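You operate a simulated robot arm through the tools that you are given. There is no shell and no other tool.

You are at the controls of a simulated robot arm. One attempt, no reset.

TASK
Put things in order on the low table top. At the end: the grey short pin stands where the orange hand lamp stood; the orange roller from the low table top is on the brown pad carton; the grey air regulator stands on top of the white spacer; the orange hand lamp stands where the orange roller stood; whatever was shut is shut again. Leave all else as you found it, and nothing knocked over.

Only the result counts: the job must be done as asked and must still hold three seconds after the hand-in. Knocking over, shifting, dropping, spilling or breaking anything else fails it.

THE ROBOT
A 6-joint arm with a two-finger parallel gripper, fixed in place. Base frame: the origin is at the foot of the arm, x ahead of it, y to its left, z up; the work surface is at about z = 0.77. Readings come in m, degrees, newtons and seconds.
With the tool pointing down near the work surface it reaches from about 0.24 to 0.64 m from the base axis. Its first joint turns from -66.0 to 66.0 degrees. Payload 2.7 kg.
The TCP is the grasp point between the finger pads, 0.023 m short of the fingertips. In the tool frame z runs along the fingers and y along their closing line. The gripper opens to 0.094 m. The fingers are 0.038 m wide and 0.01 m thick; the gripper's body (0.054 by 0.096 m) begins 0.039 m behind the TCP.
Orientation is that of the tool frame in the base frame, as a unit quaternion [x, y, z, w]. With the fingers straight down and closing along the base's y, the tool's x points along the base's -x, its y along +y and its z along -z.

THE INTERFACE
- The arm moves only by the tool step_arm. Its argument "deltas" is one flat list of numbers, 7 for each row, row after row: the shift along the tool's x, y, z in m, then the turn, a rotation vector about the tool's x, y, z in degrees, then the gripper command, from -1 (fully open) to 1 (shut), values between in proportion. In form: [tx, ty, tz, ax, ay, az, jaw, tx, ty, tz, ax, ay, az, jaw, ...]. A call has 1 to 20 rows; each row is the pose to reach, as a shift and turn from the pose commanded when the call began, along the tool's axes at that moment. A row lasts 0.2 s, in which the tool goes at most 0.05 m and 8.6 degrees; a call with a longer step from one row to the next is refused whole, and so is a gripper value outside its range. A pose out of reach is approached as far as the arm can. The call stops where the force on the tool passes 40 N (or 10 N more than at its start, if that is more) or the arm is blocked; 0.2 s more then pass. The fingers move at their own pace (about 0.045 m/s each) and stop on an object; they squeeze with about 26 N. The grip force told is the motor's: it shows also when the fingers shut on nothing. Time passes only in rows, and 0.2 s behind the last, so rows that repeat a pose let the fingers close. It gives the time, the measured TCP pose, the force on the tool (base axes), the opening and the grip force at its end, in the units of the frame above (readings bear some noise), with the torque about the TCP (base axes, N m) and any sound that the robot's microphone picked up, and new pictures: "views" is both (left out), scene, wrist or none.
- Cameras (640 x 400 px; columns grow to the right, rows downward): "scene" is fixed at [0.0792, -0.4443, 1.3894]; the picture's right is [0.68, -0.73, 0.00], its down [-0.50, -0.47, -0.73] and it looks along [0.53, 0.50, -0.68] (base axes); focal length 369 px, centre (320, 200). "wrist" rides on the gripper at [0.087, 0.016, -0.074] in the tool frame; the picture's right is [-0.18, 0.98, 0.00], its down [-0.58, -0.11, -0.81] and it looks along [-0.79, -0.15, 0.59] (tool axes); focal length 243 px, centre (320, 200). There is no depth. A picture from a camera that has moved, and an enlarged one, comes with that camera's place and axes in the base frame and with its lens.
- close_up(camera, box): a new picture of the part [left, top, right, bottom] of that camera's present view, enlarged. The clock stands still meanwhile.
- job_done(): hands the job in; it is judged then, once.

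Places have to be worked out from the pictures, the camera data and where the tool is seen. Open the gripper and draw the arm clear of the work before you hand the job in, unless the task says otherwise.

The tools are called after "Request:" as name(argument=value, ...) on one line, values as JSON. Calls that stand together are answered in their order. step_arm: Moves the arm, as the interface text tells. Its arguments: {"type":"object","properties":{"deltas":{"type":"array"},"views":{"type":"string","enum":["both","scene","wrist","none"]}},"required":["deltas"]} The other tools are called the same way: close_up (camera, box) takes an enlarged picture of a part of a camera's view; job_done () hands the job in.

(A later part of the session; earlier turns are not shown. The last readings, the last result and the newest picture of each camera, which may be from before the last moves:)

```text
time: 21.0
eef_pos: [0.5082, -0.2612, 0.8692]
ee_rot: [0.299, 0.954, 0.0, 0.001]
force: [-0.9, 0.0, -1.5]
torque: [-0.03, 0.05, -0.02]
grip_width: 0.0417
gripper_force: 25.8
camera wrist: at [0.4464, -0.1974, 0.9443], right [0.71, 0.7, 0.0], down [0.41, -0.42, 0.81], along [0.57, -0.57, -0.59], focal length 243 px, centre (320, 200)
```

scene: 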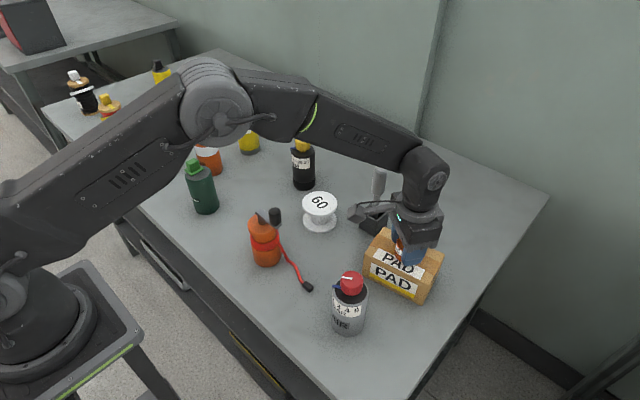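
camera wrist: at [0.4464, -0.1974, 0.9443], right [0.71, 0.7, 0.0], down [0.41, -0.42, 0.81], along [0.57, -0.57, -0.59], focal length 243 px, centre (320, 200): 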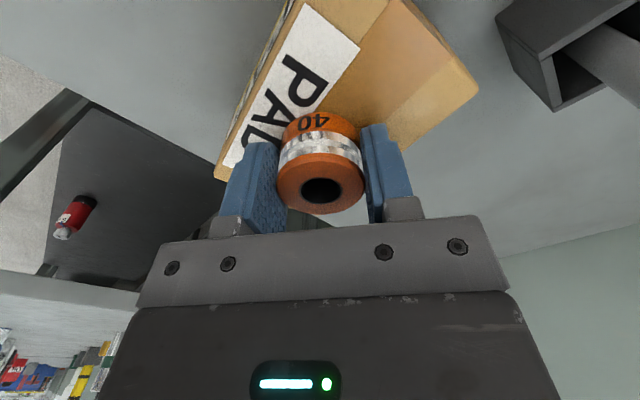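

Let me check the gap under the roller in an enlarged view.

Request:
close_up(camera="wrist", box=[220, 60, 420, 220])

Request:
close_up(camera="scene", box=[350, 210, 450, 290])

```text
2.50 times, centred on (320, 140) of wrist
camera zoom: at [0.4464, -0.1974, 0.9443], right [0.71, 0.7, 0.0], down [0.41, -0.42, 0.81], along [0.57, -0.57, -0.59], focal length 606 px, centre (320, 350)
```

zoom: 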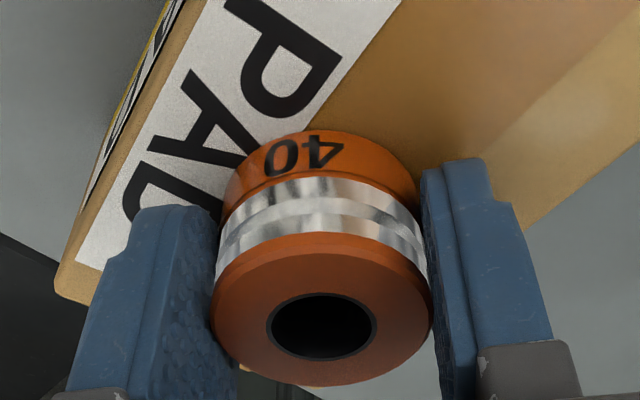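

```text
5.00 times, centred on (400, 250) of scene
camera zoom: at [0.0792, -0.4443, 1.3894], right [0.68, -0.73, 0.0], down [-0.5, -0.47, -0.73], along [0.53, 0.5, -0.68], focal length 1847 px, centre (-80, -50)
```

zoom: 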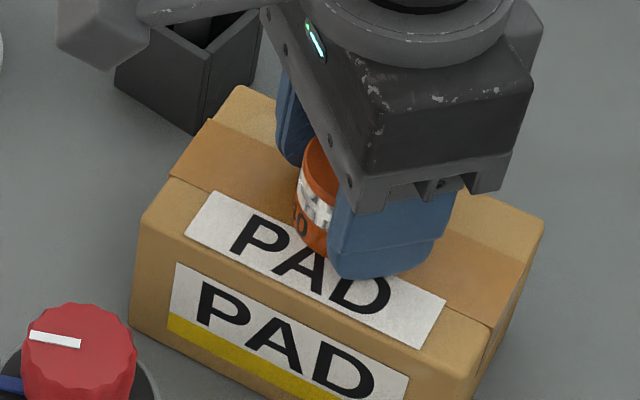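

The roller is near the centre of the carton top, with a gap of perhaps 2–4 mm. I lower in 1 mm steps and watch the force.

Request:
step_arm(deltas=[0, 0, 0.001, 0, 0, 0, 1, 0, 0, 0.002, 0, 0, 0, 1, 0, 0, 0.002, 0, 0, 0, 1], views="none")

```text
time: 21.8
eef_pos: [0.5098, -0.2605, 0.8694]
ee_rot: [0.299, 0.954, 0.0, 0.002]
force: [-3.4, 3.2, 15.2]
torque: [0.13, 0.22, 0.1]
grip_width: 0.042
gripper_force: 25.4
```

The force has risen to 15 N, so the roller is on the carton. I ease back up 1.5 mm and open the jaw to about 65 mm.

Request:
step_arm(deltas=[0, 0, -0.0015, 0, 0, 0, 1, 0, 0, -0.0015, 0, 0, 0, 0.1, 0, 0, -0.0015, 0, 0, 0, -0.38, 0, 0, -0.0015, 0, 0, 0, -0.38, 0, 0, -0.0015, 0, 0, 0, -0.38], views="wrist")

```text
time: 23.0
eef_pos: [0.5088, -0.2612, 0.8689]
ee_rot: [0.301, 0.954, 0.001, 0.001]
force: [1.3, -0.2, -0.3]
torque: [-0.01, 0.01, -0.04]
grip_width: 0.065
gripper_force: 0.1
camera wrist: at [0.4463, -0.1979, 0.9437], right [0.71, 0.7, 0.0], down [0.41, -0.42, 0.81], along [0.57, -0.57, -0.59], focal length 243 px, centre (320, 200)
```

wrist: 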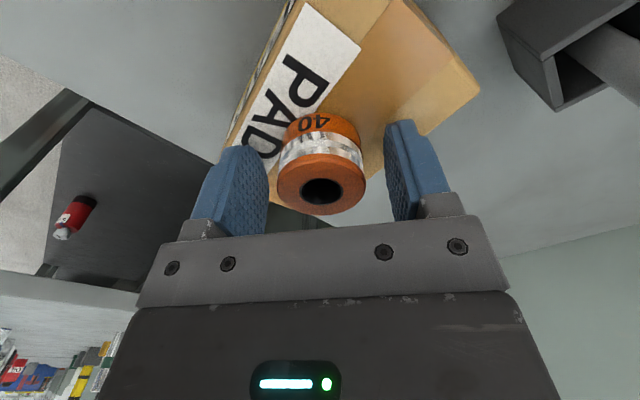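

The roller rests on the carton with the jaw open. I lift straight up and move back to view the regulator, yawing 12° more so the fingers will close clear of its blue pointer.

Request:
step_arm(deltas=[0, 0, -0.03, 0, 0, 0, -0.38, 0, 0, -0.075, 0, 0, 0, -0.38, 0, 0, -0.12, 0, 0, 0, -0.7, 0.0438, -0.0075, -0.131, 0, 0, 2, -0.7, 0.0875, -0.0149, -0.131, 0, 0, 4, -0.7, 0.1313, -0.0224, -0.131, 0, 0, 6, -0.7, 0.175, -0.0298, -0.131, 0, 0, 8, -0.7, 0.2188, -0.0373, -0.131, 0, 0, 10, -0.7, 0.2625, -0.0447, -0.131, 0, 0, 12, -0.7], views="both")

```text
time: 25.0
eef_pos: [0.2688, -0.1479, 1.0]
ee_rot: [0.398, 0.917, 0.0, -0.001]
force: [0.1, 1.1, -0.9]
torque: [0.02, 0.02, 0.01]
grip_width: 0.0802
gripper_force: 0.0
camera wrist: at [0.2205, -0.0729, 1.0748], right [0.84, 0.54, 0.0], down [0.32, -0.5, 0.81], along [0.43, -0.68, -0.59], focal length 243 px, centre (320, 200)
```

scene: 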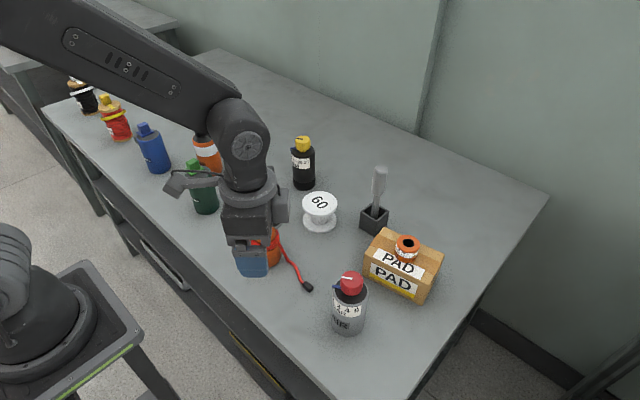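
wrist: 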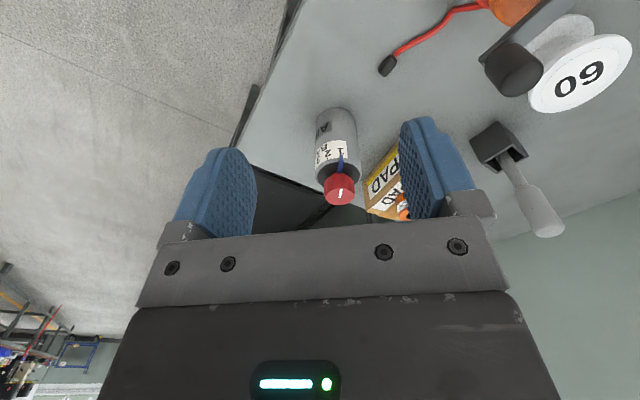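

The roller sits well on the carton and the regulator stands between the fingers in view. I zoom in to measure it.

Request:
close_up(camera="wrist", box=[260, 90, 420, 220])

Request:
close_up(camera="scene", box=[300, 250, 400, 350])

Request:
close_up(camera="scene", box=[350, 210, 450, 310])

```text
3.08 times, centred on (340, 155) of wrist
camera zoom: at [0.2205, -0.0729, 1.0748], right [0.84, 0.54, 0.0], down [0.32, -0.5, 0.81], along [0.43, -0.68, -0.59], focal length 746 px, centre (258, 338)
```

zoom: 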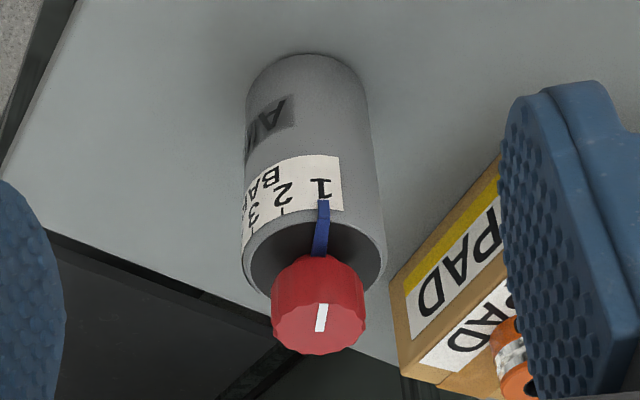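

```text
4.00 times, centred on (350, 300) of scene
camera zoom: at [0.0792, -0.4443, 1.3894], right [0.68, -0.73, 0.0], down [-0.5, -0.47, -0.73], along [0.53, 0.5, -0.68], focal length 1478 px, centre (200, -200)
```

zoom: 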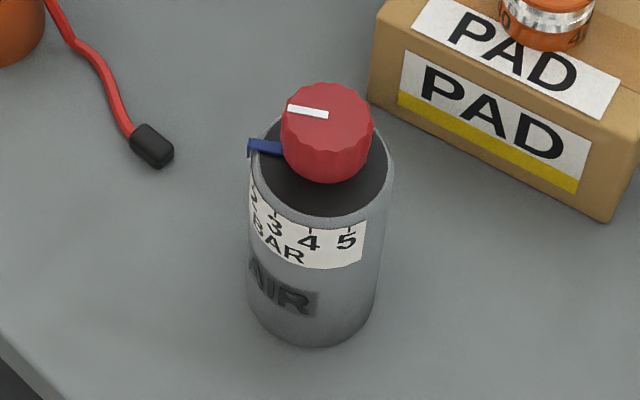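

```text
4.00 times, centred on (400, 260) of scene
camera zoom: at [0.0792, -0.4443, 1.3894], right [0.68, -0.73, 0.0], down [-0.5, -0.47, -0.73], along [0.53, 0.5, -0.68], focal length 1478 px, centre (0, -40)
```

zoom: 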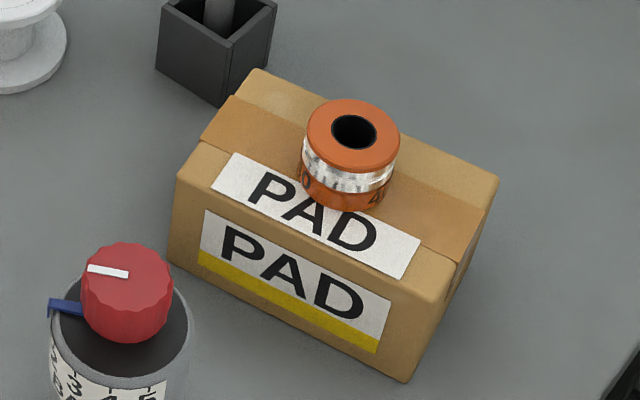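

The regulator stands at (0.362, −0.2495), 59 mm across, with its rim at z≈0.872 and knob top at z≈0.903. A grip at TCP z≈0.870 leaves about 6 mm above the knob. I go above it first, to z≈0.95.

Request:
step_arm(deltas=[-0.046, -0.0004, 0, 0, 0, 0, -0.75, -0.092, -0.0008, 0, 0, 0, 0, -0.75, -0.1379, -0.0012, 0, 0, 0, 0, -0.75, -0.1379, -0.0012, 0.03, 0, 0, 0, -0.75, -0.1379, -0.0012, 0.05, 0, 0, 0, -0.75], views="both")

```text
time: 26.2
eef_pos: [0.3609, -0.251, 0.9505]
ee_rot: [0.397, 0.918, 0.001, 0.001]
force: [0.1, -0.1, 0.4]
torque: [0.01, 0.01, 0.04]
grip_width: 0.0822
gripper_force: 0.0
camera wrist: at [0.3132, -0.1757, 1.0259], right [0.84, 0.54, 0.0], down [0.32, -0.5, 0.81], along [0.43, -0.68, -0.59], focal length 243 px, centre (320, 200)
```

scene: 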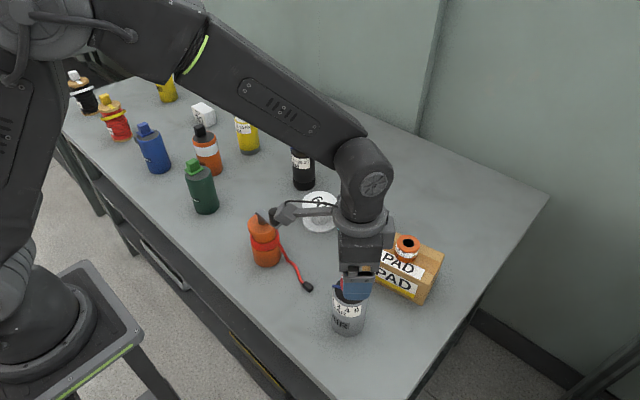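
wrist: 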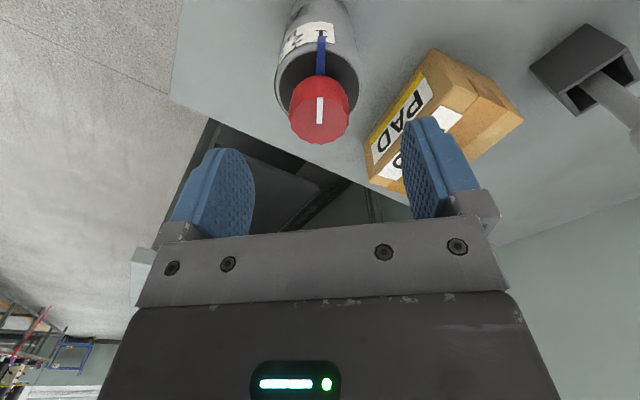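

Before descending I check the fore-aft centring in an enlarged view.

Request:
close_up(camera="wrist", box=[240, 0, 400, 160])

```text
2.50 times, centred on (320, 80) of wrist
camera zoom: at [0.3132, -0.1757, 1.0259], right [0.84, 0.54, 0.0], down [0.32, -0.5, 0.81], along [0.43, -0.68, -0.59], focal length 606 px, centre (320, 500)
```

zoom: 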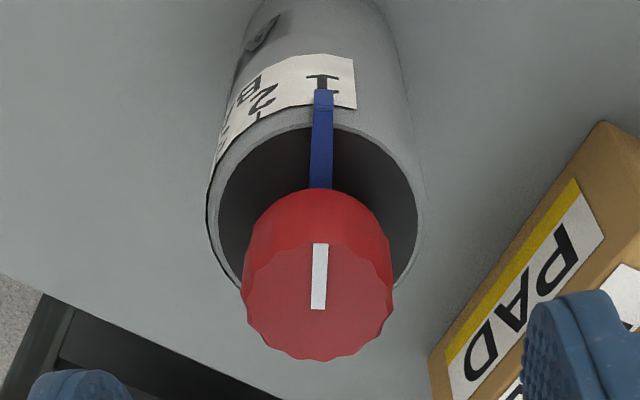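

It is centred within about 3 mm, so I descend to z≈0.870 with the fingers either side of the rim.

Request:
step_arm(deltas=[0.001, -0.0005, 0.025, 0, 0, 0, -0.75, 0.001, -0.0005, 0.05, 0, 0, 0, -0.75, 0.001, -0.0005, 0.07, 0, 0, 0, -0.75, 0.001, -0.0005, 0.08, 0, 0, 0, -0.75], views="wrist")

```text
time: 27.2
eef_pos: [0.3614, -0.248, 0.8691]
ee_rot: [0.398, 0.918, 0.001, 0.0]
force: [-0.4, -0.4, 0.6]
torque: [0.04, -0.02, 0.02]
grip_width: 0.0824
gripper_force: 0.0
camera wrist: at [0.3127, -0.173, 0.9457], right [0.84, 0.54, 0.0], down [0.32, -0.5, 0.81], along [0.43, -0.68, -0.59], focal length 243 px, centre (320, 200)
```

wrist: 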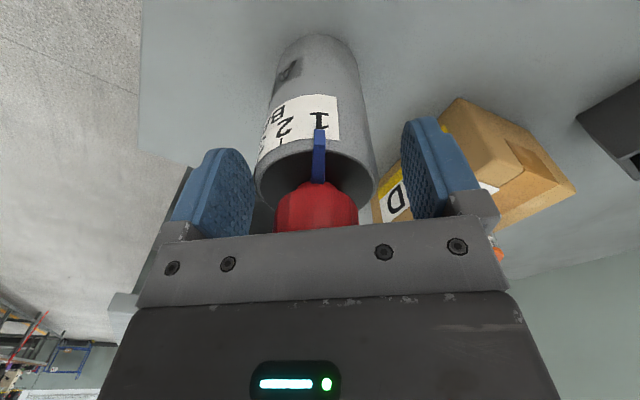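

The fingers straddle the body with the knob under the palm, untouched. I close.

Request:
step_arm(deltas=[0, 0, 0, 0, 0, 0, 0, 0, 0, 0, 0, 0, 0, 1, 0, 0, 0, 0, 0, 0, 1, 0, 0, 0, 0, 0, 0, 1], views="wrist")

```text
time: 28.2
eef_pos: [0.3607, -0.2475, 0.8711]
ee_rot: [0.398, 0.918, 0.001, 0.0]
force: [-0.6, -1.0, 0.3]
torque: [0.04, 0.03, 0.05]
grip_width: 0.0567
gripper_force: 26.4
camera wrist: at [0.3127, -0.1731, 0.9457], right [0.84, 0.54, 0.0], down [0.32, -0.5, 0.81], along [0.43, -0.68, -0.59], focal length 243 px, centre (320, 200)
```

wrist: 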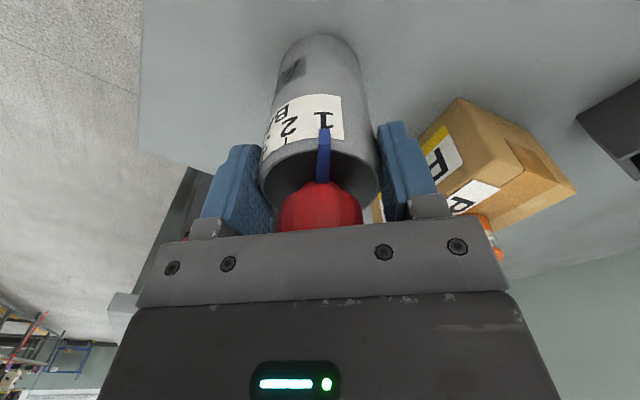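

It is gripped at 56.7 mm. I lift 4 cm first to check the hold.

Request:
step_arm(deltas=[0, 0, -0.01, 0, 0, 0, 1, 0, 0, -0.025, 0, 0, 0, 1, 0, 0, -0.04, 0, 0, 0, 1, 0, 0, -0.04, 0, 0, 0, 1], views="both")

```text
time: 29.2
eef_pos: [0.3592, -0.2481, 0.9092]
ee_rot: [0.397, 0.918, 0.0, 0.0]
force: [0.2, 0.0, -2.0]
torque: [0.03, 0.02, -0.01]
grip_width: 0.0569
gripper_force: 25.7
camera wrist: at [0.3125, -0.1735, 0.985], right [0.84, 0.54, 0.0], down [0.32, -0.5, 0.81], along [0.43, -0.68, -0.59], focal length 243 px, centre (320, 200)
```

scene: 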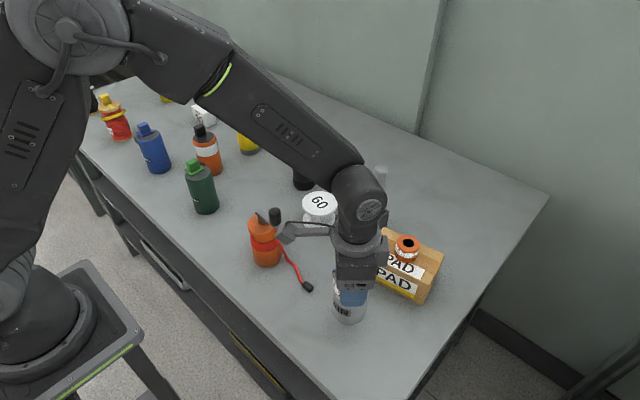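
wrist: 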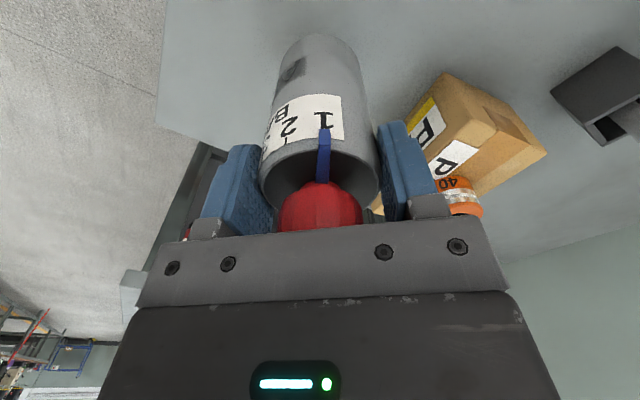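

The hold is good, with about 0.2 kg on the tool. I raise to z≈1.0, turn the yaw back to zero and move to where the white spacer is seen beside the held regulator.

Request:
step_arm(deltas=[0, 0, -0.045, 0, 0, 0, 1, 0, 0, -0.09, 0, 0, 0, 1, 0.0025, 0.0158, -0.09, 0, 0, -6.71, 1, 0.005, 0.0315, -0.09, 0, 0, -13.43, 1, 0.0074, 0.0473, -0.09, 0, 0, -20.14, 1, 0.0099, 0.0631, -0.09, 0, 0, -26.86, 1, 0.0124, 0.0789, -0.09, 0, 0, -33.57, 1, 0.0149, 0.0946, -0.09, 0, 0, -40.29, 1, 0.0173, 0.1104, -0.09, 0, 0, -47, 1], views="both")

```text
time: 31.2
eef_pos: [0.4287, -0.1593, 1.0014]
ee_rot: [-0.001, 1.0, 0.0, 0.0]
force: [-0.6, 0.1, -1.9]
torque: [0.0, 0.01, 0.03]
grip_width: 0.0572
gripper_force: 26.1
camera wrist: at [0.3417, -0.1434, 1.0753], right [0.18, 0.98, 0.0], down [0.58, -0.11, 0.81], along [0.79, -0.14, -0.59], focal length 243 px, centre (320, 200)
```

scene: 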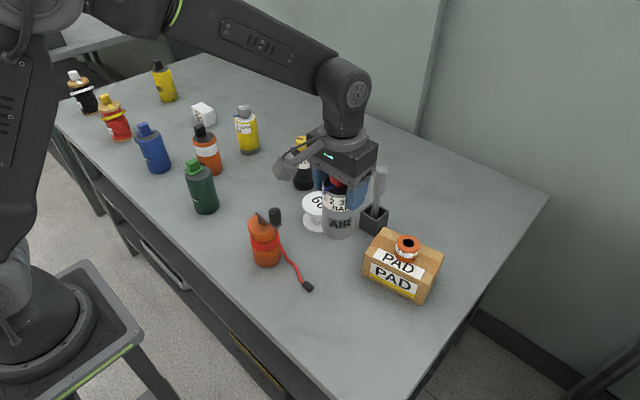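
wrist: 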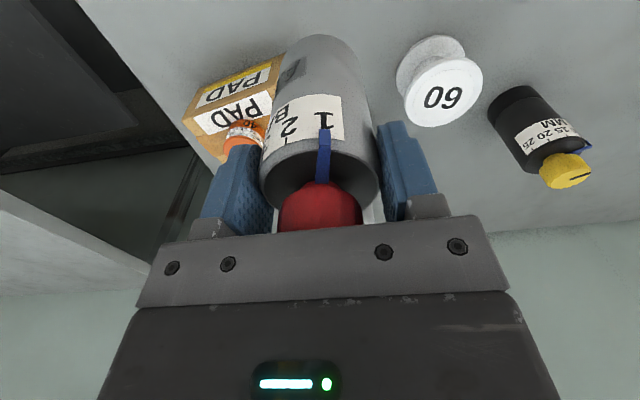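

Request:
close_up(camera="wrist", box=[370, 10, 530, 140])

Request:
close_up(camera="wrist", box=[240, 20, 400, 240])

```text
3.08 times, centred on (450, 75) of wrist
camera zoom: at [0.3417, -0.1434, 1.0753], right [0.18, 0.98, 0.0], down [0.58, -0.11, 0.81], along [0.79, -0.14, -0.59], focal length 746 px, centre (-80, 585)
```

zoom: 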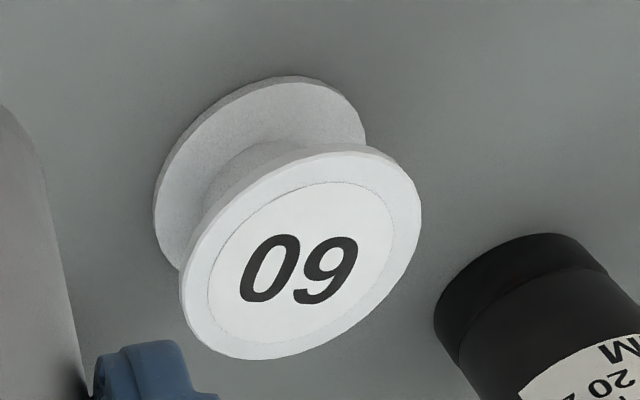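

```text
1.82 times, centred on (320, 130) of wrist
camera zoom: at [0.3417, -0.1434, 1.0753], right [0.18, 0.98, 0.0], down [0.58, -0.11, 0.81], along [0.79, -0.14, -0.59], focal length 441 px, centre (320, 327)
```

zoom: 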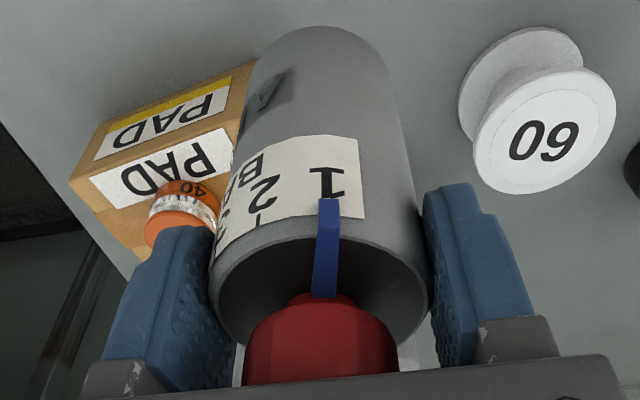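

Relative to the tool, the spacer centre is about (+0.077, +0.1195), which puts it near (0.506, −0.040). I move over it and come down to 15 mm above contact.

Request:
step_arm(deltas=[-0.0257, 0.0398, 0, 0, 0, 0, 1, -0.0513, 0.0797, 0, 0, 0, 0, 1, -0.077, 0.1195, 0, 0, 0, 0, 1, -0.077, 0.1195, 0.03, 0, 0, 0, 1, -0.077, 0.1195, 0.055, 0, 0, 0, 1, -0.077, 0.1195, 0.055, 0, 0, 0, 1], views="both")

```text
time: 32.6
eef_pos: [0.5069, -0.0417, 0.9457]
ee_rot: [-0.001, 1.0, 0.0, 0.0]
force: [0.7, 0.6, -1.8]
torque: [0.02, 0.01, -0.01]
grip_width: 0.0569
gripper_force: 25.8
camera wrist: at [0.4195, -0.0245, 1.0205], right [0.18, 0.98, 0.0], down [0.58, -0.11, 0.81], along [0.79, -0.15, -0.59], focal length 243 px, centre (320, 200)
```

scene: 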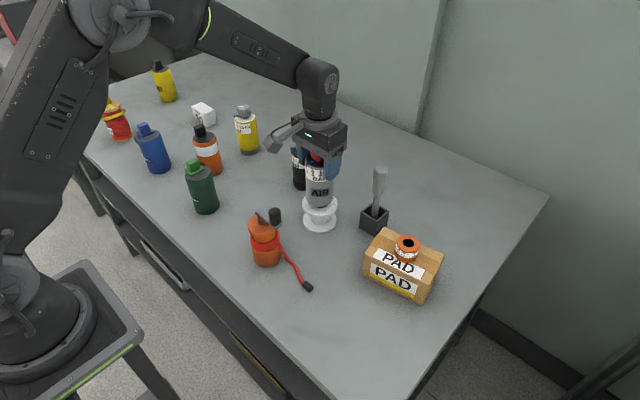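
wrist: 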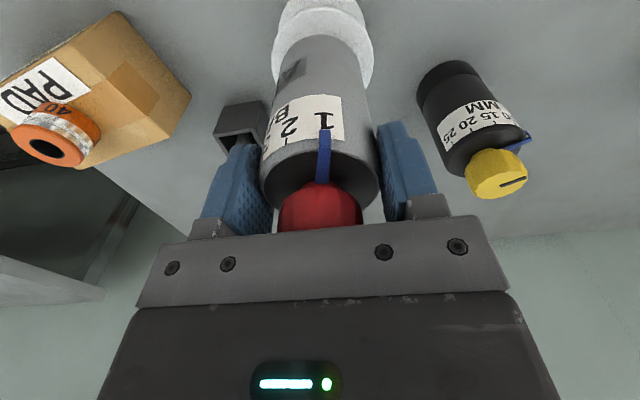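

Request:
close_up(camera="scene", box=[280, 150, 360, 240])

Request:
close_up(camera="wrist", box=[240, 0, 400, 120])

```text
4.44 times, centred on (320, 195) of scene
camera zoom: at [0.0793, -0.4443, 1.3894], right [0.68, -0.73, 0.0], down [-0.5, -0.47, -0.73], along [0.53, 0.5, -0.68], focal length 1642 px, centre (320, 222)
```

zoom: 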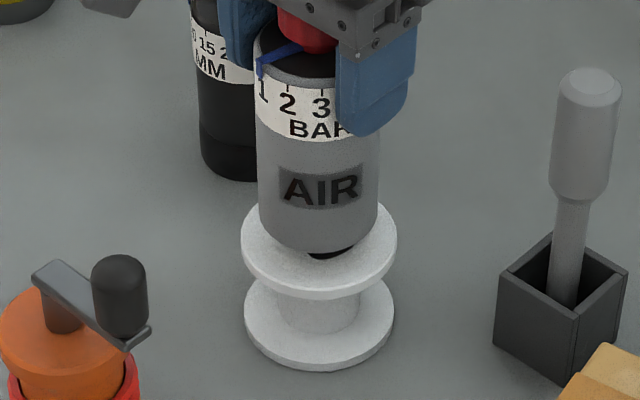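

```text
3.33 times, centred on (320, 60) of wrist
camera zoom: at [0.4195, -0.0245, 1.0205], right [0.18, 0.98, 0.0], down [0.58, -0.11, 0.81], along [0.79, -0.15, -0.59], focal length 809 px, centre (320, 667)
```

zoom: 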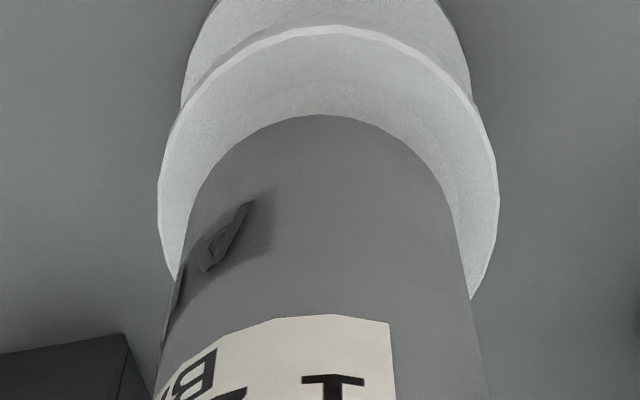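

Regulator and spacer axes agree to about 2 mm. I correct by +2 mm in x and +1.5 mm in y, and lower gently to contact.

Request:
step_arm(deltas=[-0.002, 0.0015, 0.005, 0, 0, 0, 1, -0.002, 0.0015, 0.01, 0, 0, 0, 1, -0.002, 0.0015, 0.013, 0, 0, 0, 1, -0.002, 0.0015, 0.014, 0, 0, 0, 1, -0.002, 0.0015, 0.014, 0, 0, 0, 1], views="none")

```text
time: 33.8
eef_pos: [0.508, -0.0388, 0.9296]
ee_rot: [-0.001, 1.0, 0.0, 0.0]
force: [0.1, -0.5, -0.7]
torque: [-0.02, -0.01, 0.0]
grip_width: 0.0568
gripper_force: 25.7
```

Request:
step_arm(deltas=[0, 0, 0.001, 0, 0, 0, 1, 0, 0, 0.001, 0, 0, 0, 1], views="scene")

Request:
close_up(camera="scene", box=[280, 150, 360, 240])

```text
time: 34.4
eef_pos: [0.5099, -0.0392, 0.9315]
ee_rot: [-0.001, 1.0, 0.0, 0.0]
force: [-0.6, 0.8, 0.9]
torque: [0.06, 0.12, -0.01]
grip_width: 0.057
gripper_force: 26.0
```

scene: 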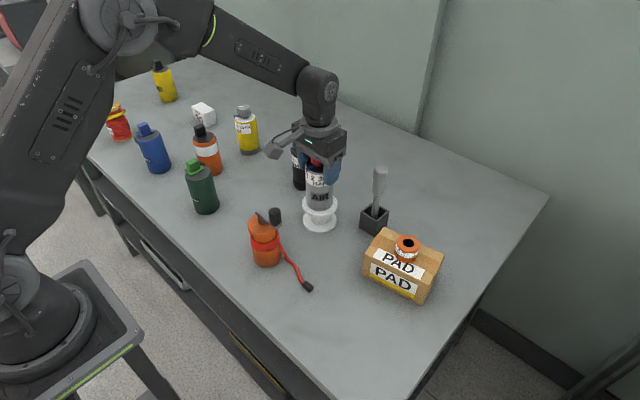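

```text
4.44 times, centred on (320, 195) of scene
camera zoom: at [0.0792, -0.4443, 1.3894], right [0.68, -0.73, 0.0], down [-0.5, -0.47, -0.73], along [0.53, 0.5, -0.68], focal length 1642 px, centre (320, 222)
```

zoom: 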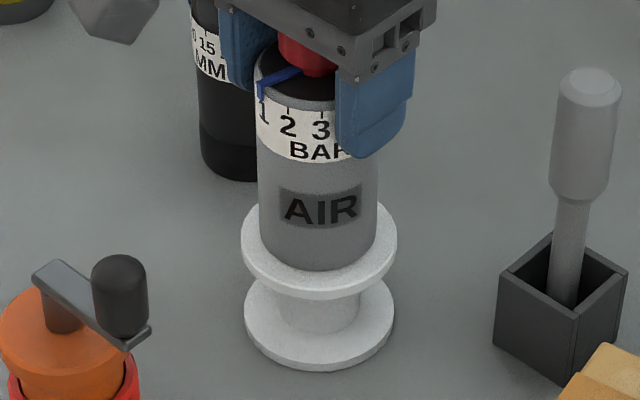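

The load has passed onto the spacer, so I open the jaw gently.

Request:
step_arm(deltas=[0, 0, 0, 0, 0, 0, -0.3, 0, 0, 0, 0, 0, 0, -0.5, 0, 0, 0, 0, 0, 0, -0.6, 0, 0, 0, 0, 0, 0, -0.6], views="both")

Request:
close_up(camera="scene", box=[280, 150, 360, 240])

```text
time: 35.4
eef_pos: [0.5078, -0.04, 0.9289]
ee_rot: [-0.001, 1.0, 0.001, 0.001]
force: [0.3, 0.0, 0.2]
torque: [0.02, 0.03, 0.0]
grip_width: 0.0752
gripper_force: 0.1
camera wrist: at [0.4213, -0.0226, 1.0053], right [0.18, 0.98, 0.0], down [0.58, -0.11, 0.81], along [0.79, -0.15, -0.59], focal length 243 px, centre (320, 200)
```

scene: 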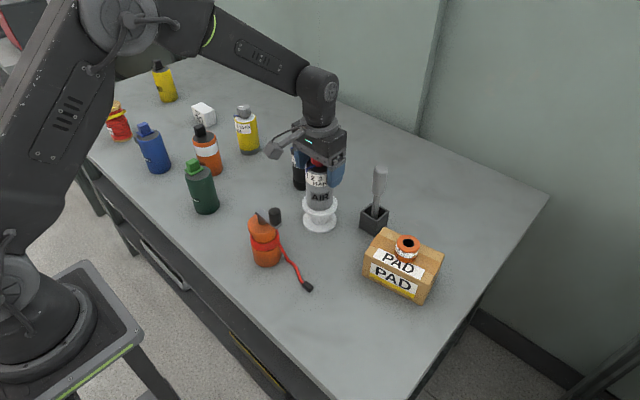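
wrist: 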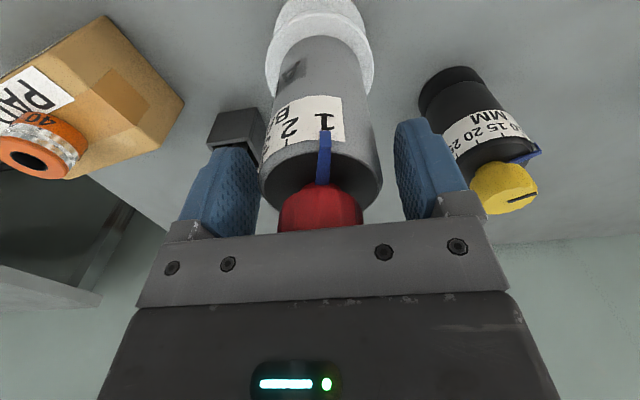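

```text
4.44 times, centred on (320, 195) of scene
camera zoom: at [0.0792, -0.4443, 1.3894], right [0.68, -0.73, 0.0], down [-0.5, -0.47, -0.73], along [0.53, 0.5, -0.68], focal length 1642 px, centre (320, 222)
```

zoom: 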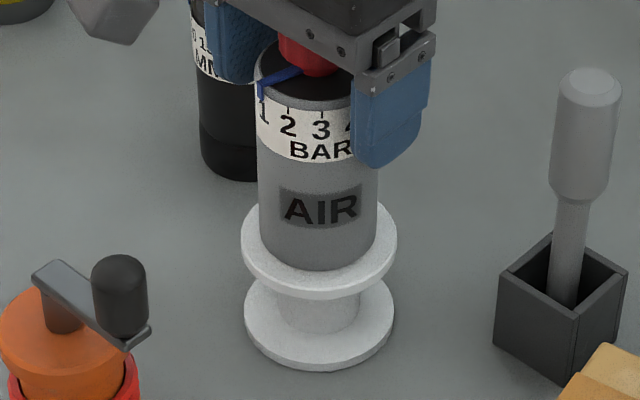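

The regulator stands on the spacer and is released. I lift straight up, then travel high to a viewpoint behind the lamp.

Request:
step_arm(deltas=[0, 0, -0.03, 0, 0, 0, -0.6, 0, 0, -0.065, 0, 0, 0, -0.6, 0, 0, -0.1, 0, 0, 0, -0.6, 0.0231, 0.0376, -0.1, 0, 0, 0, -0.8, 0.0462, 0.0751, -0.1, 0, 0, 0, -0.8, 0.0693, 0.1127, -0.1, 0, 0, 0, -0.8, 0.0924, 0.1502, -0.1, 0, 0, 0, -0.8, 0.1156, 0.1878, -0.1, 0, 0, 0, -0.8, 0.1387, 0.2253, -0.1, 0, 0, 0, -0.8, 0.1618, 0.2629, -0.09, 0, 0, 0, -0.8, 0.1849, 0.3004, -0.08, 0, 0, 0, -0.8, 0.208, 0.338, -0.07, 0, 0, 0, -0.8], views="both")

```text
time: 38.0
eef_pos: [0.2988, 0.2982, 0.9978]
ee_rot: [-0.001, 1.0, 0.0, 0.0]
force: [-1.0, -0.6, 0.3]
torque: [0.0, 0.01, -0.05]
grip_width: 0.0845
gripper_force: 0.0
camera wrist: at [0.2109, 0.3151, 1.0742], right [0.18, 0.98, 0.0], down [0.58, -0.11, 0.81], along [0.79, -0.15, -0.59], focal length 243 px, centre (320, 200)
```

scene: 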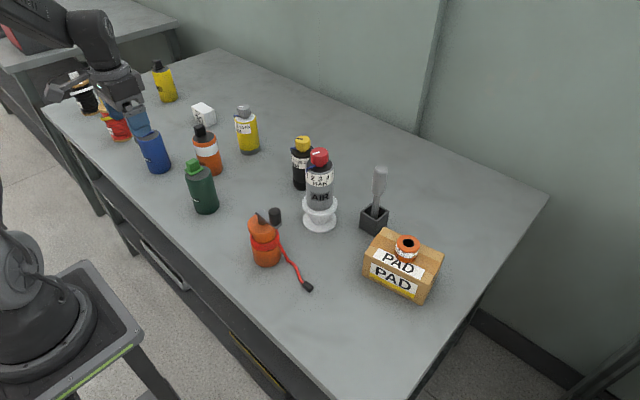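
wrist: 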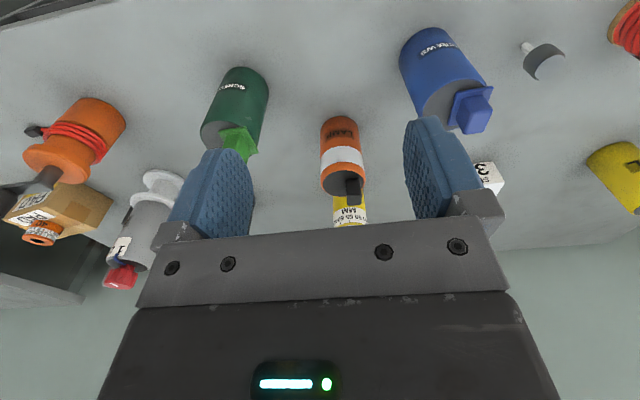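

Regulator on spacer and roller on carton both look right. I now measure the lamp and the pin from here.

Request:
close_up(camera="wrist", box=[280, 100, 400, 220])

Request:
close_up(camera="wrist", box=[500, 20, 620, 100])

Request:
close_up(camera="scene", box=[160, 100, 260, 200])

Request:
close_up(camera="scene", box=[270, 130, 370, 240])

```text
3.33 times, centred on (340, 160) of wrist
camera zoom: at [0.2109, 0.3151, 1.0742], right [0.18, 0.98, 0.0], down [0.58, -0.11, 0.81], along [0.79, -0.15, -0.59], focal length 809 px, centre (253, 333)
```

zoom: 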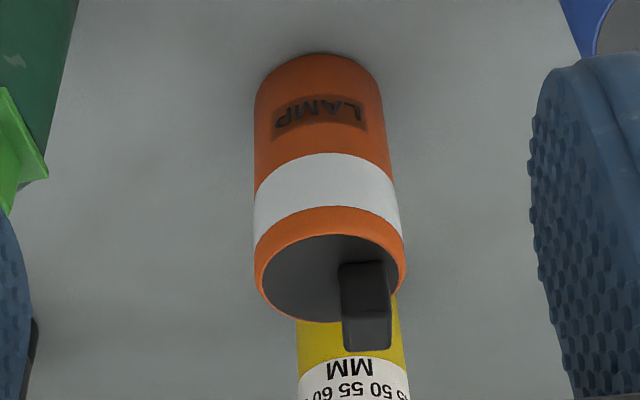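

```text
5.00 times, centred on (560, 60) of wrist
camera zoom: at [0.2109, 0.3151, 1.0742], right [0.18, 0.98, 0.0], down [0.58, -0.11, 0.81], along [0.79, -0.15, -0.59], focal length 1213 px, centre (-880, 900)
```

zoom: 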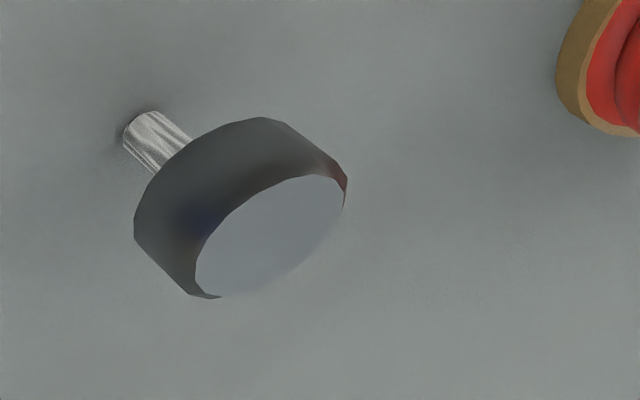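

```text
4.00 times, centred on (210, 150) of scene
camera zoom: at [0.0792, -0.4443, 1.3894], right [0.68, -0.73, 0.0], down [-0.5, -0.47, -0.73], along [0.53, 0.5, -0.68], focal length 1478 px, centre (760, 400)
```

zoom: 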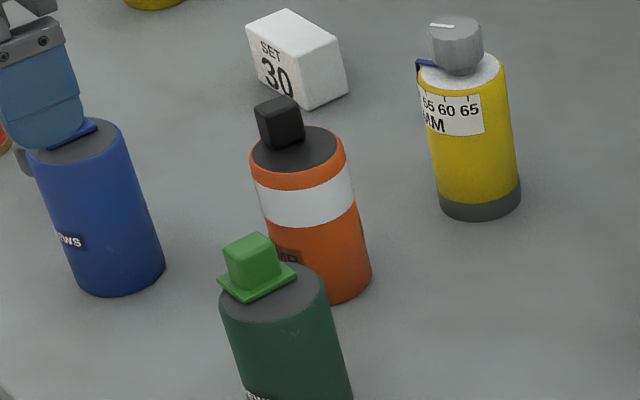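

```text
3.64 times, centred on (320, 185) of scene
camera zoom: at [0.0792, -0.4443, 1.3894], right [0.68, -0.73, 0.0], down [-0.5, -0.47, -0.73], along [0.53, 0.5, -0.68], focal length 1343 px, centre (320, 254)
```

zoom: 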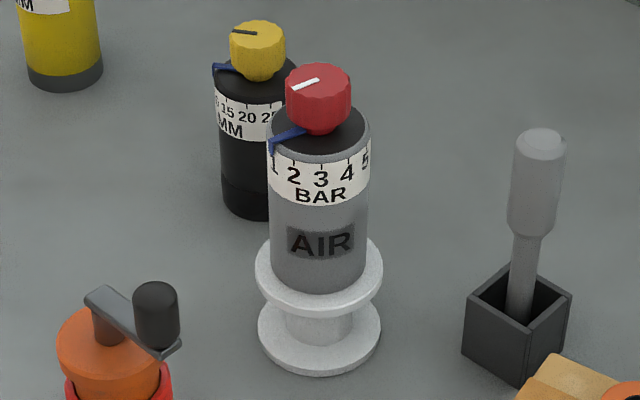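

The lamp stands at about (0.450, 0.3005), 58 mm across, with its top at z≈0.873 and switch top at z≈0.903. I move above it at z≈0.96.

Request:
step_arm(deltas=[-0.045, 0.0005, 0, 0, 0, 0, -0.8, -0.09, 0.001, 0, 0, 0, 0, -0.8, -0.13, 0.002, 0.01, 0, 0, 0, -0.8, -0.15, 0.002, 0.03, 0, 0, 0, -0.8, -0.15, 0.002, 0.039, 0, 0, 0, -0.8], views="wrist")

Request:
close_up(camera="wrist", box=[240, 0, 400, 160])

```text
time: 39.2
eef_pos: [0.4474, 0.2995, 0.9603]
ee_rot: [-0.001, 1.0, 0.0, 0.001]
force: [0.0, -0.6, 0.2]
torque: [0.02, -0.01, -0.03]
grip_width: 0.0846
gripper_force: 0.0
camera wrist: at [0.3612, 0.3158, 1.0362], right [0.18, 0.98, 0.0], down [0.58, -0.11, 0.81], along [0.79, -0.15, -0.59], focal length 243 px, centre (320, 200)
```

wrist: 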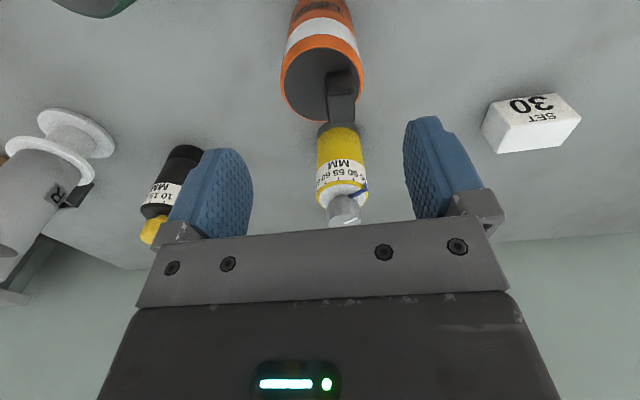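

```text
2.50 times, centred on (320, 80) of wrist
camera zoom: at [0.3612, 0.3158, 1.0362], right [0.18, 0.98, 0.0], down [0.58, -0.11, 0.81], along [0.79, -0.15, -0.59], focal length 606 px, centre (320, 500)
```

zoom: 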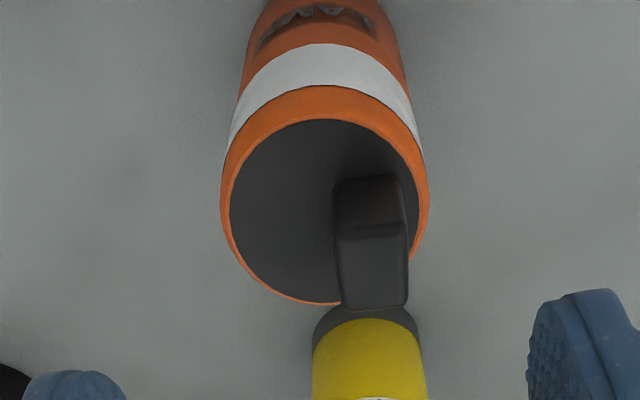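

The lamp is centred within about 2 mm. I descend to z≈0.872, watching the clearance to the switch.

Request:
step_arm(deltas=[0.001, 0.001, 0.03, 0, 0, 0, -0.8, 0.001, 0.001, 0.06, 0, 0, 0, -0.8, 0.001, 0.001, 0.08, 0, 0, 0, -0.8, 0.001, 0.001, 0.088, 0, 0, 0, -0.8], views="both")

```text
time: 40.2
eef_pos: [0.4469, 0.3012, 0.874]
ee_rot: [-0.001, 1.0, 0.0, 0.0]
force: [-0.5, 0.7, -0.2]
torque: [0.0, 0.0, -0.03]
grip_width: 0.0844
gripper_force: 0.0
camera wrist: at [0.3606, 0.3176, 0.9491], right [0.18, 0.98, 0.0], down [0.58, -0.11, 0.81], along [0.79, -0.15, -0.59], focal length 243 px, centre (320, 200)
```

scene: 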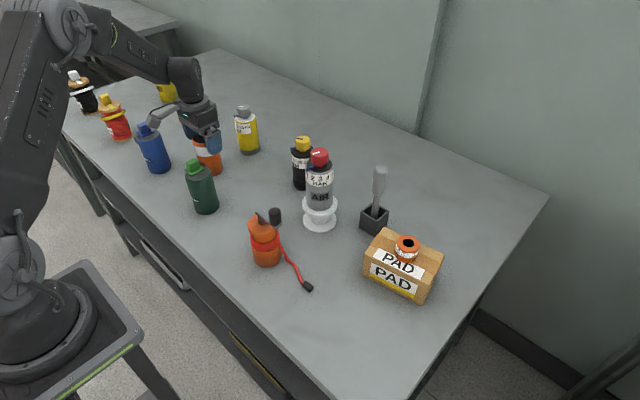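
wrist: 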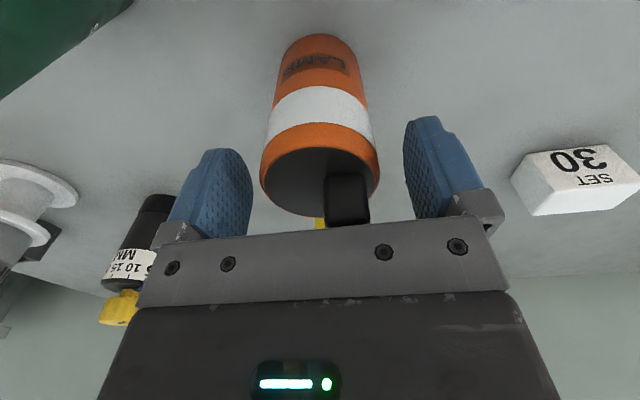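

The lamp rim is centred between the pads and the switch is free of the palm. I close.

Request:
step_arm(deltas=[0, 0, 0, 0, 0, 0, 0, 0, 0, 0, 0, 0, 0, 1, 0, 0, 0, 0, 0, 0, 1, 0, 0, 0, 0, 0, 0, 1], views="wrist")

```text
time: 41.2
eef_pos: [0.4484, 0.3006, 0.8739]
ee_rot: [0.0, 1.0, 0.0, 0.0]
force: [0.5, 0.0, -0.1]
torque: [-0.02, 0.01, -0.01]
grip_width: 0.0569
gripper_force: 26.0
camera wrist: at [0.3606, 0.3176, 0.9494], right [0.18, 0.98, 0.0], down [0.58, -0.11, 0.81], along [0.79, -0.15, -0.59], focal length 243 px, centre (320, 200)
```

wrist: 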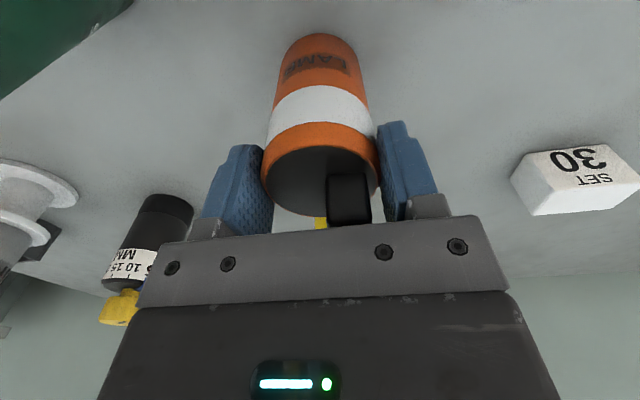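

The lamp is gripped at 56.9 mm with its centre at (0.4475, 0.3007), which is the pin's target. I lift to z≈1.02, move along y first, then out in x over the roller's old spot at (0.5915, 0.200), and stop about 3 cm above.

Request:
step_arm(deltas=[0, 0, -0.02, 0, 0, 0, 1, 0, 0, -0.06, 0, 0, 0, 1, 0, 0, -0.105, 0, 0, 0, 1, 0, 0, -0.148, 0, 0, 0, 1, 0, -0.035, -0.148, 0, 0, 0, 1, 0, -0.07, -0.148, 0, 0, 0, 1, 0, -0.1006, -0.148, 0, 0, 0, 1, -0.036, -0.1006, -0.148, 0, 0, 0, 1, -0.072, -0.1006, -0.148, 0, 0, 0, 1, -0.108, -0.1006, -0.148, 0, 0, 0, 1, -0.1437, -0.1006, -0.148, 0, 0, 0, 1, -0.1437, -0.1006, -0.11, 0, 0, 0, 1, -0.1437, -0.1006, -0.07, 0, 0, 0, 1, -0.1437, -0.1006, -0.03, 0, 0, 0, 1, -0.1437, -0.1006, -0.03, 0, 0, 0, 1], views="both")

```text
time: 44.4
eef_pos: [0.5917, 0.2029, 0.9012]
ee_rot: [-0.002, 1.0, 0.0, 0.001]
force: [0.9, -0.6, -2.2]
torque: [0.03, 0.0, -0.01]
grip_width: 0.0573
gripper_force: 26.1
camera wrist: at [0.5042, 0.2199, 0.9774], right [0.18, 0.98, 0.0], down [0.58, -0.11, 0.81], along [0.79, -0.15, -0.59], focal length 243 px, centre (320, 200)
```

scene: 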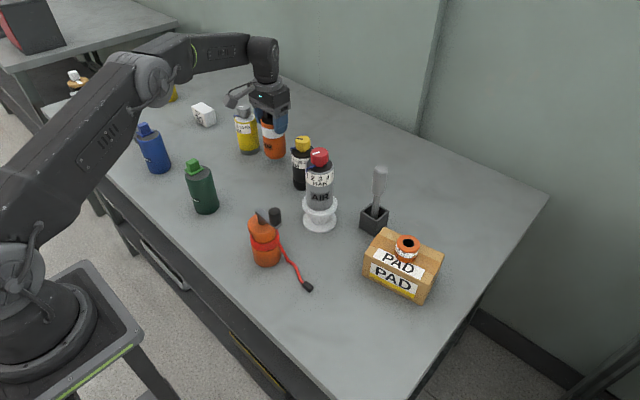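
wrist: 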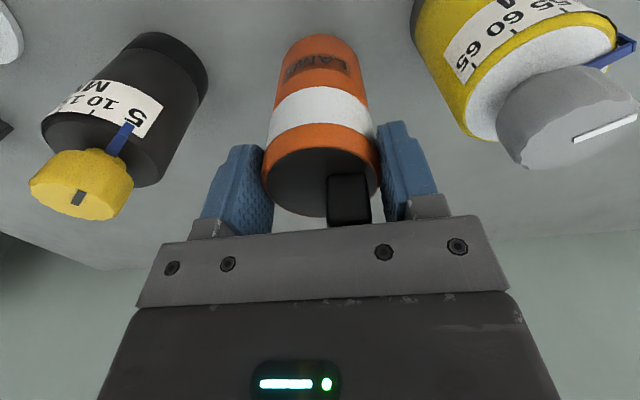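

The readings put me about 3 mm too far in +y, so I correct while lowering to just above the table.

Request:
step_arm(deltas=[0, -0.003, 0.008, 0, 0, 0, 1, 0, -0.003, 0.016, 0, 0, 0, 1, 0, -0.003, 0.023, 0, 0, 0, 1, 0, -0.003, 0.026, 0, 0, 0, 1, 0, -0.003, 0.026, 0, 0, 0, 1], views="both")

Request:
close_up(camera="scene", box=[220, 90, 330, 200])

```text
time: 45.6
eef_pos: [0.5919, 0.1985, 0.8763]
ee_rot: [-0.001, 1.0, 0.0, 0.001]
force: [0.4, -0.1, -1.9]
torque: [-0.02, -0.02, 0.02]
grip_width: 0.0573
gripper_force: 26.5
camera wrist: at [0.5043, 0.2151, 0.952], right [0.18, 0.98, 0.0], down [0.58, -0.11, 0.81], along [0.79, -0.15, -0.59], focal length 243 px, centre (320, 200)
```

scene: 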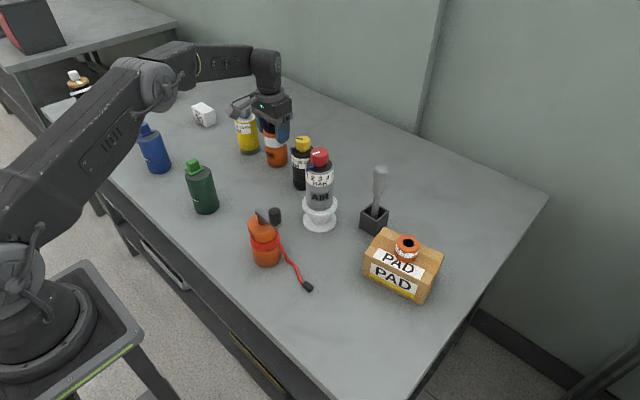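
wrist: 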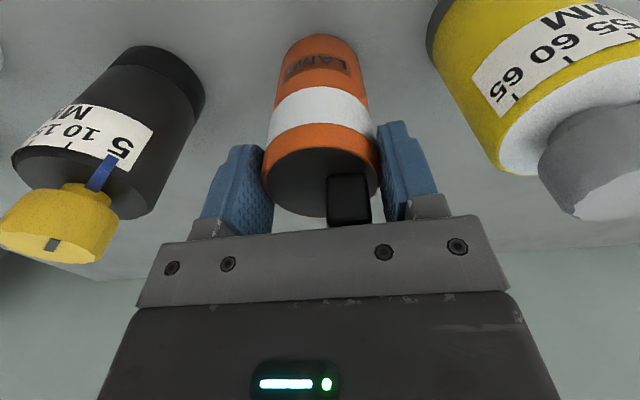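

```text
3.64 times, centred on (275, 145) of scene
camera zoom: at [0.0792, -0.4443, 1.3894], right [0.68, -0.73, 0.0], down [-0.5, -0.47, -0.73], along [0.53, 0.5, -0.68], focal length 1343 px, centre (484, 400)
```

zoom: 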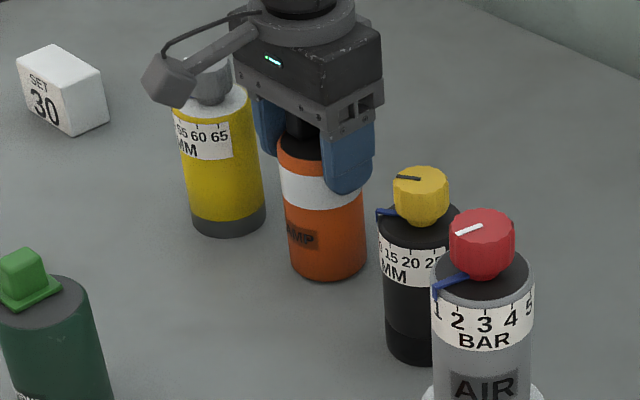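

The lamp base is a few millimetres off the roller's old mark in the scene picture. I shift by −1.5 mm in x and +2 mm in y, then lower to contact.

Request:
step_arm(deltas=[0.0015, 0.002, 0, 0, 0, 0, 1, 0.0015, 0.002, 0.001, 0, 0, 0, 1, 0.0015, 0.002, 0.002, 0, 0, 0, 1, 0.0015, 0.002, 0.003, 0, 0, 0, 1, 0.0015, 0.002, 0.003, 0, 0, 0, 1], views="none")

```text
time: 46.8
eef_pos: [0.5905, 0.2013, 0.8742]
ee_rot: [-0.002, 1.0, 0.0, 0.001]
force: [-0.3, 0.3, -1.0]
torque: [-0.01, -0.04, -0.01]
grip_width: 0.0571
gripper_force: 26.2
```

Request:
step_arm(deltas=[0, 0, 0.001, 0, 0, 0, 1, 0, 0, 0.0015, 0, 0, 0, 1, 0, 0, 0.0015, 0, 0, 0, 1], views="scene")

Request:
close_up(camera="scene", box=[220, 90, 330, 200])

```text
time: 47.6
eef_pos: [0.5903, 0.2014, 0.8735]
ee_rot: [-0.001, 1.0, 0.001, 0.002]
force: [-2.7, 0.3, 10.3]
torque: [-0.19, 0.42, -0.05]
grip_width: 0.0572
gripper_force: 26.0
```

scene: 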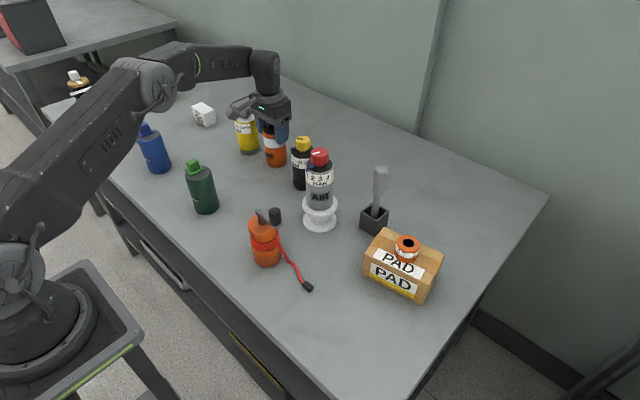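

```text
3.64 times, centred on (275, 145) of scene
camera zoom: at [0.079, -0.4444, 1.3894], right [0.68, -0.73, 0.0], down [-0.5, -0.47, -0.73], along [0.53, 0.5, -0.68], focal length 1343 px, centre (484, 400)
```

zoom: 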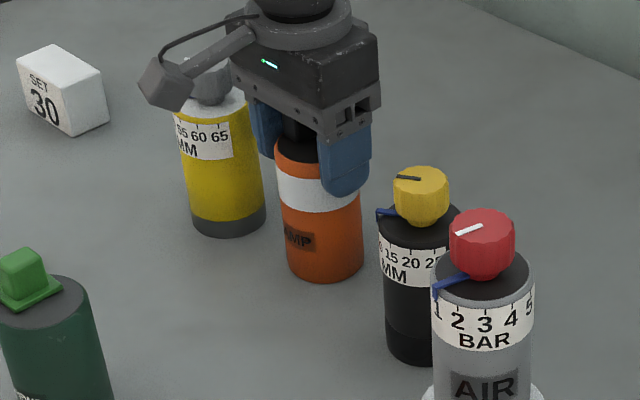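

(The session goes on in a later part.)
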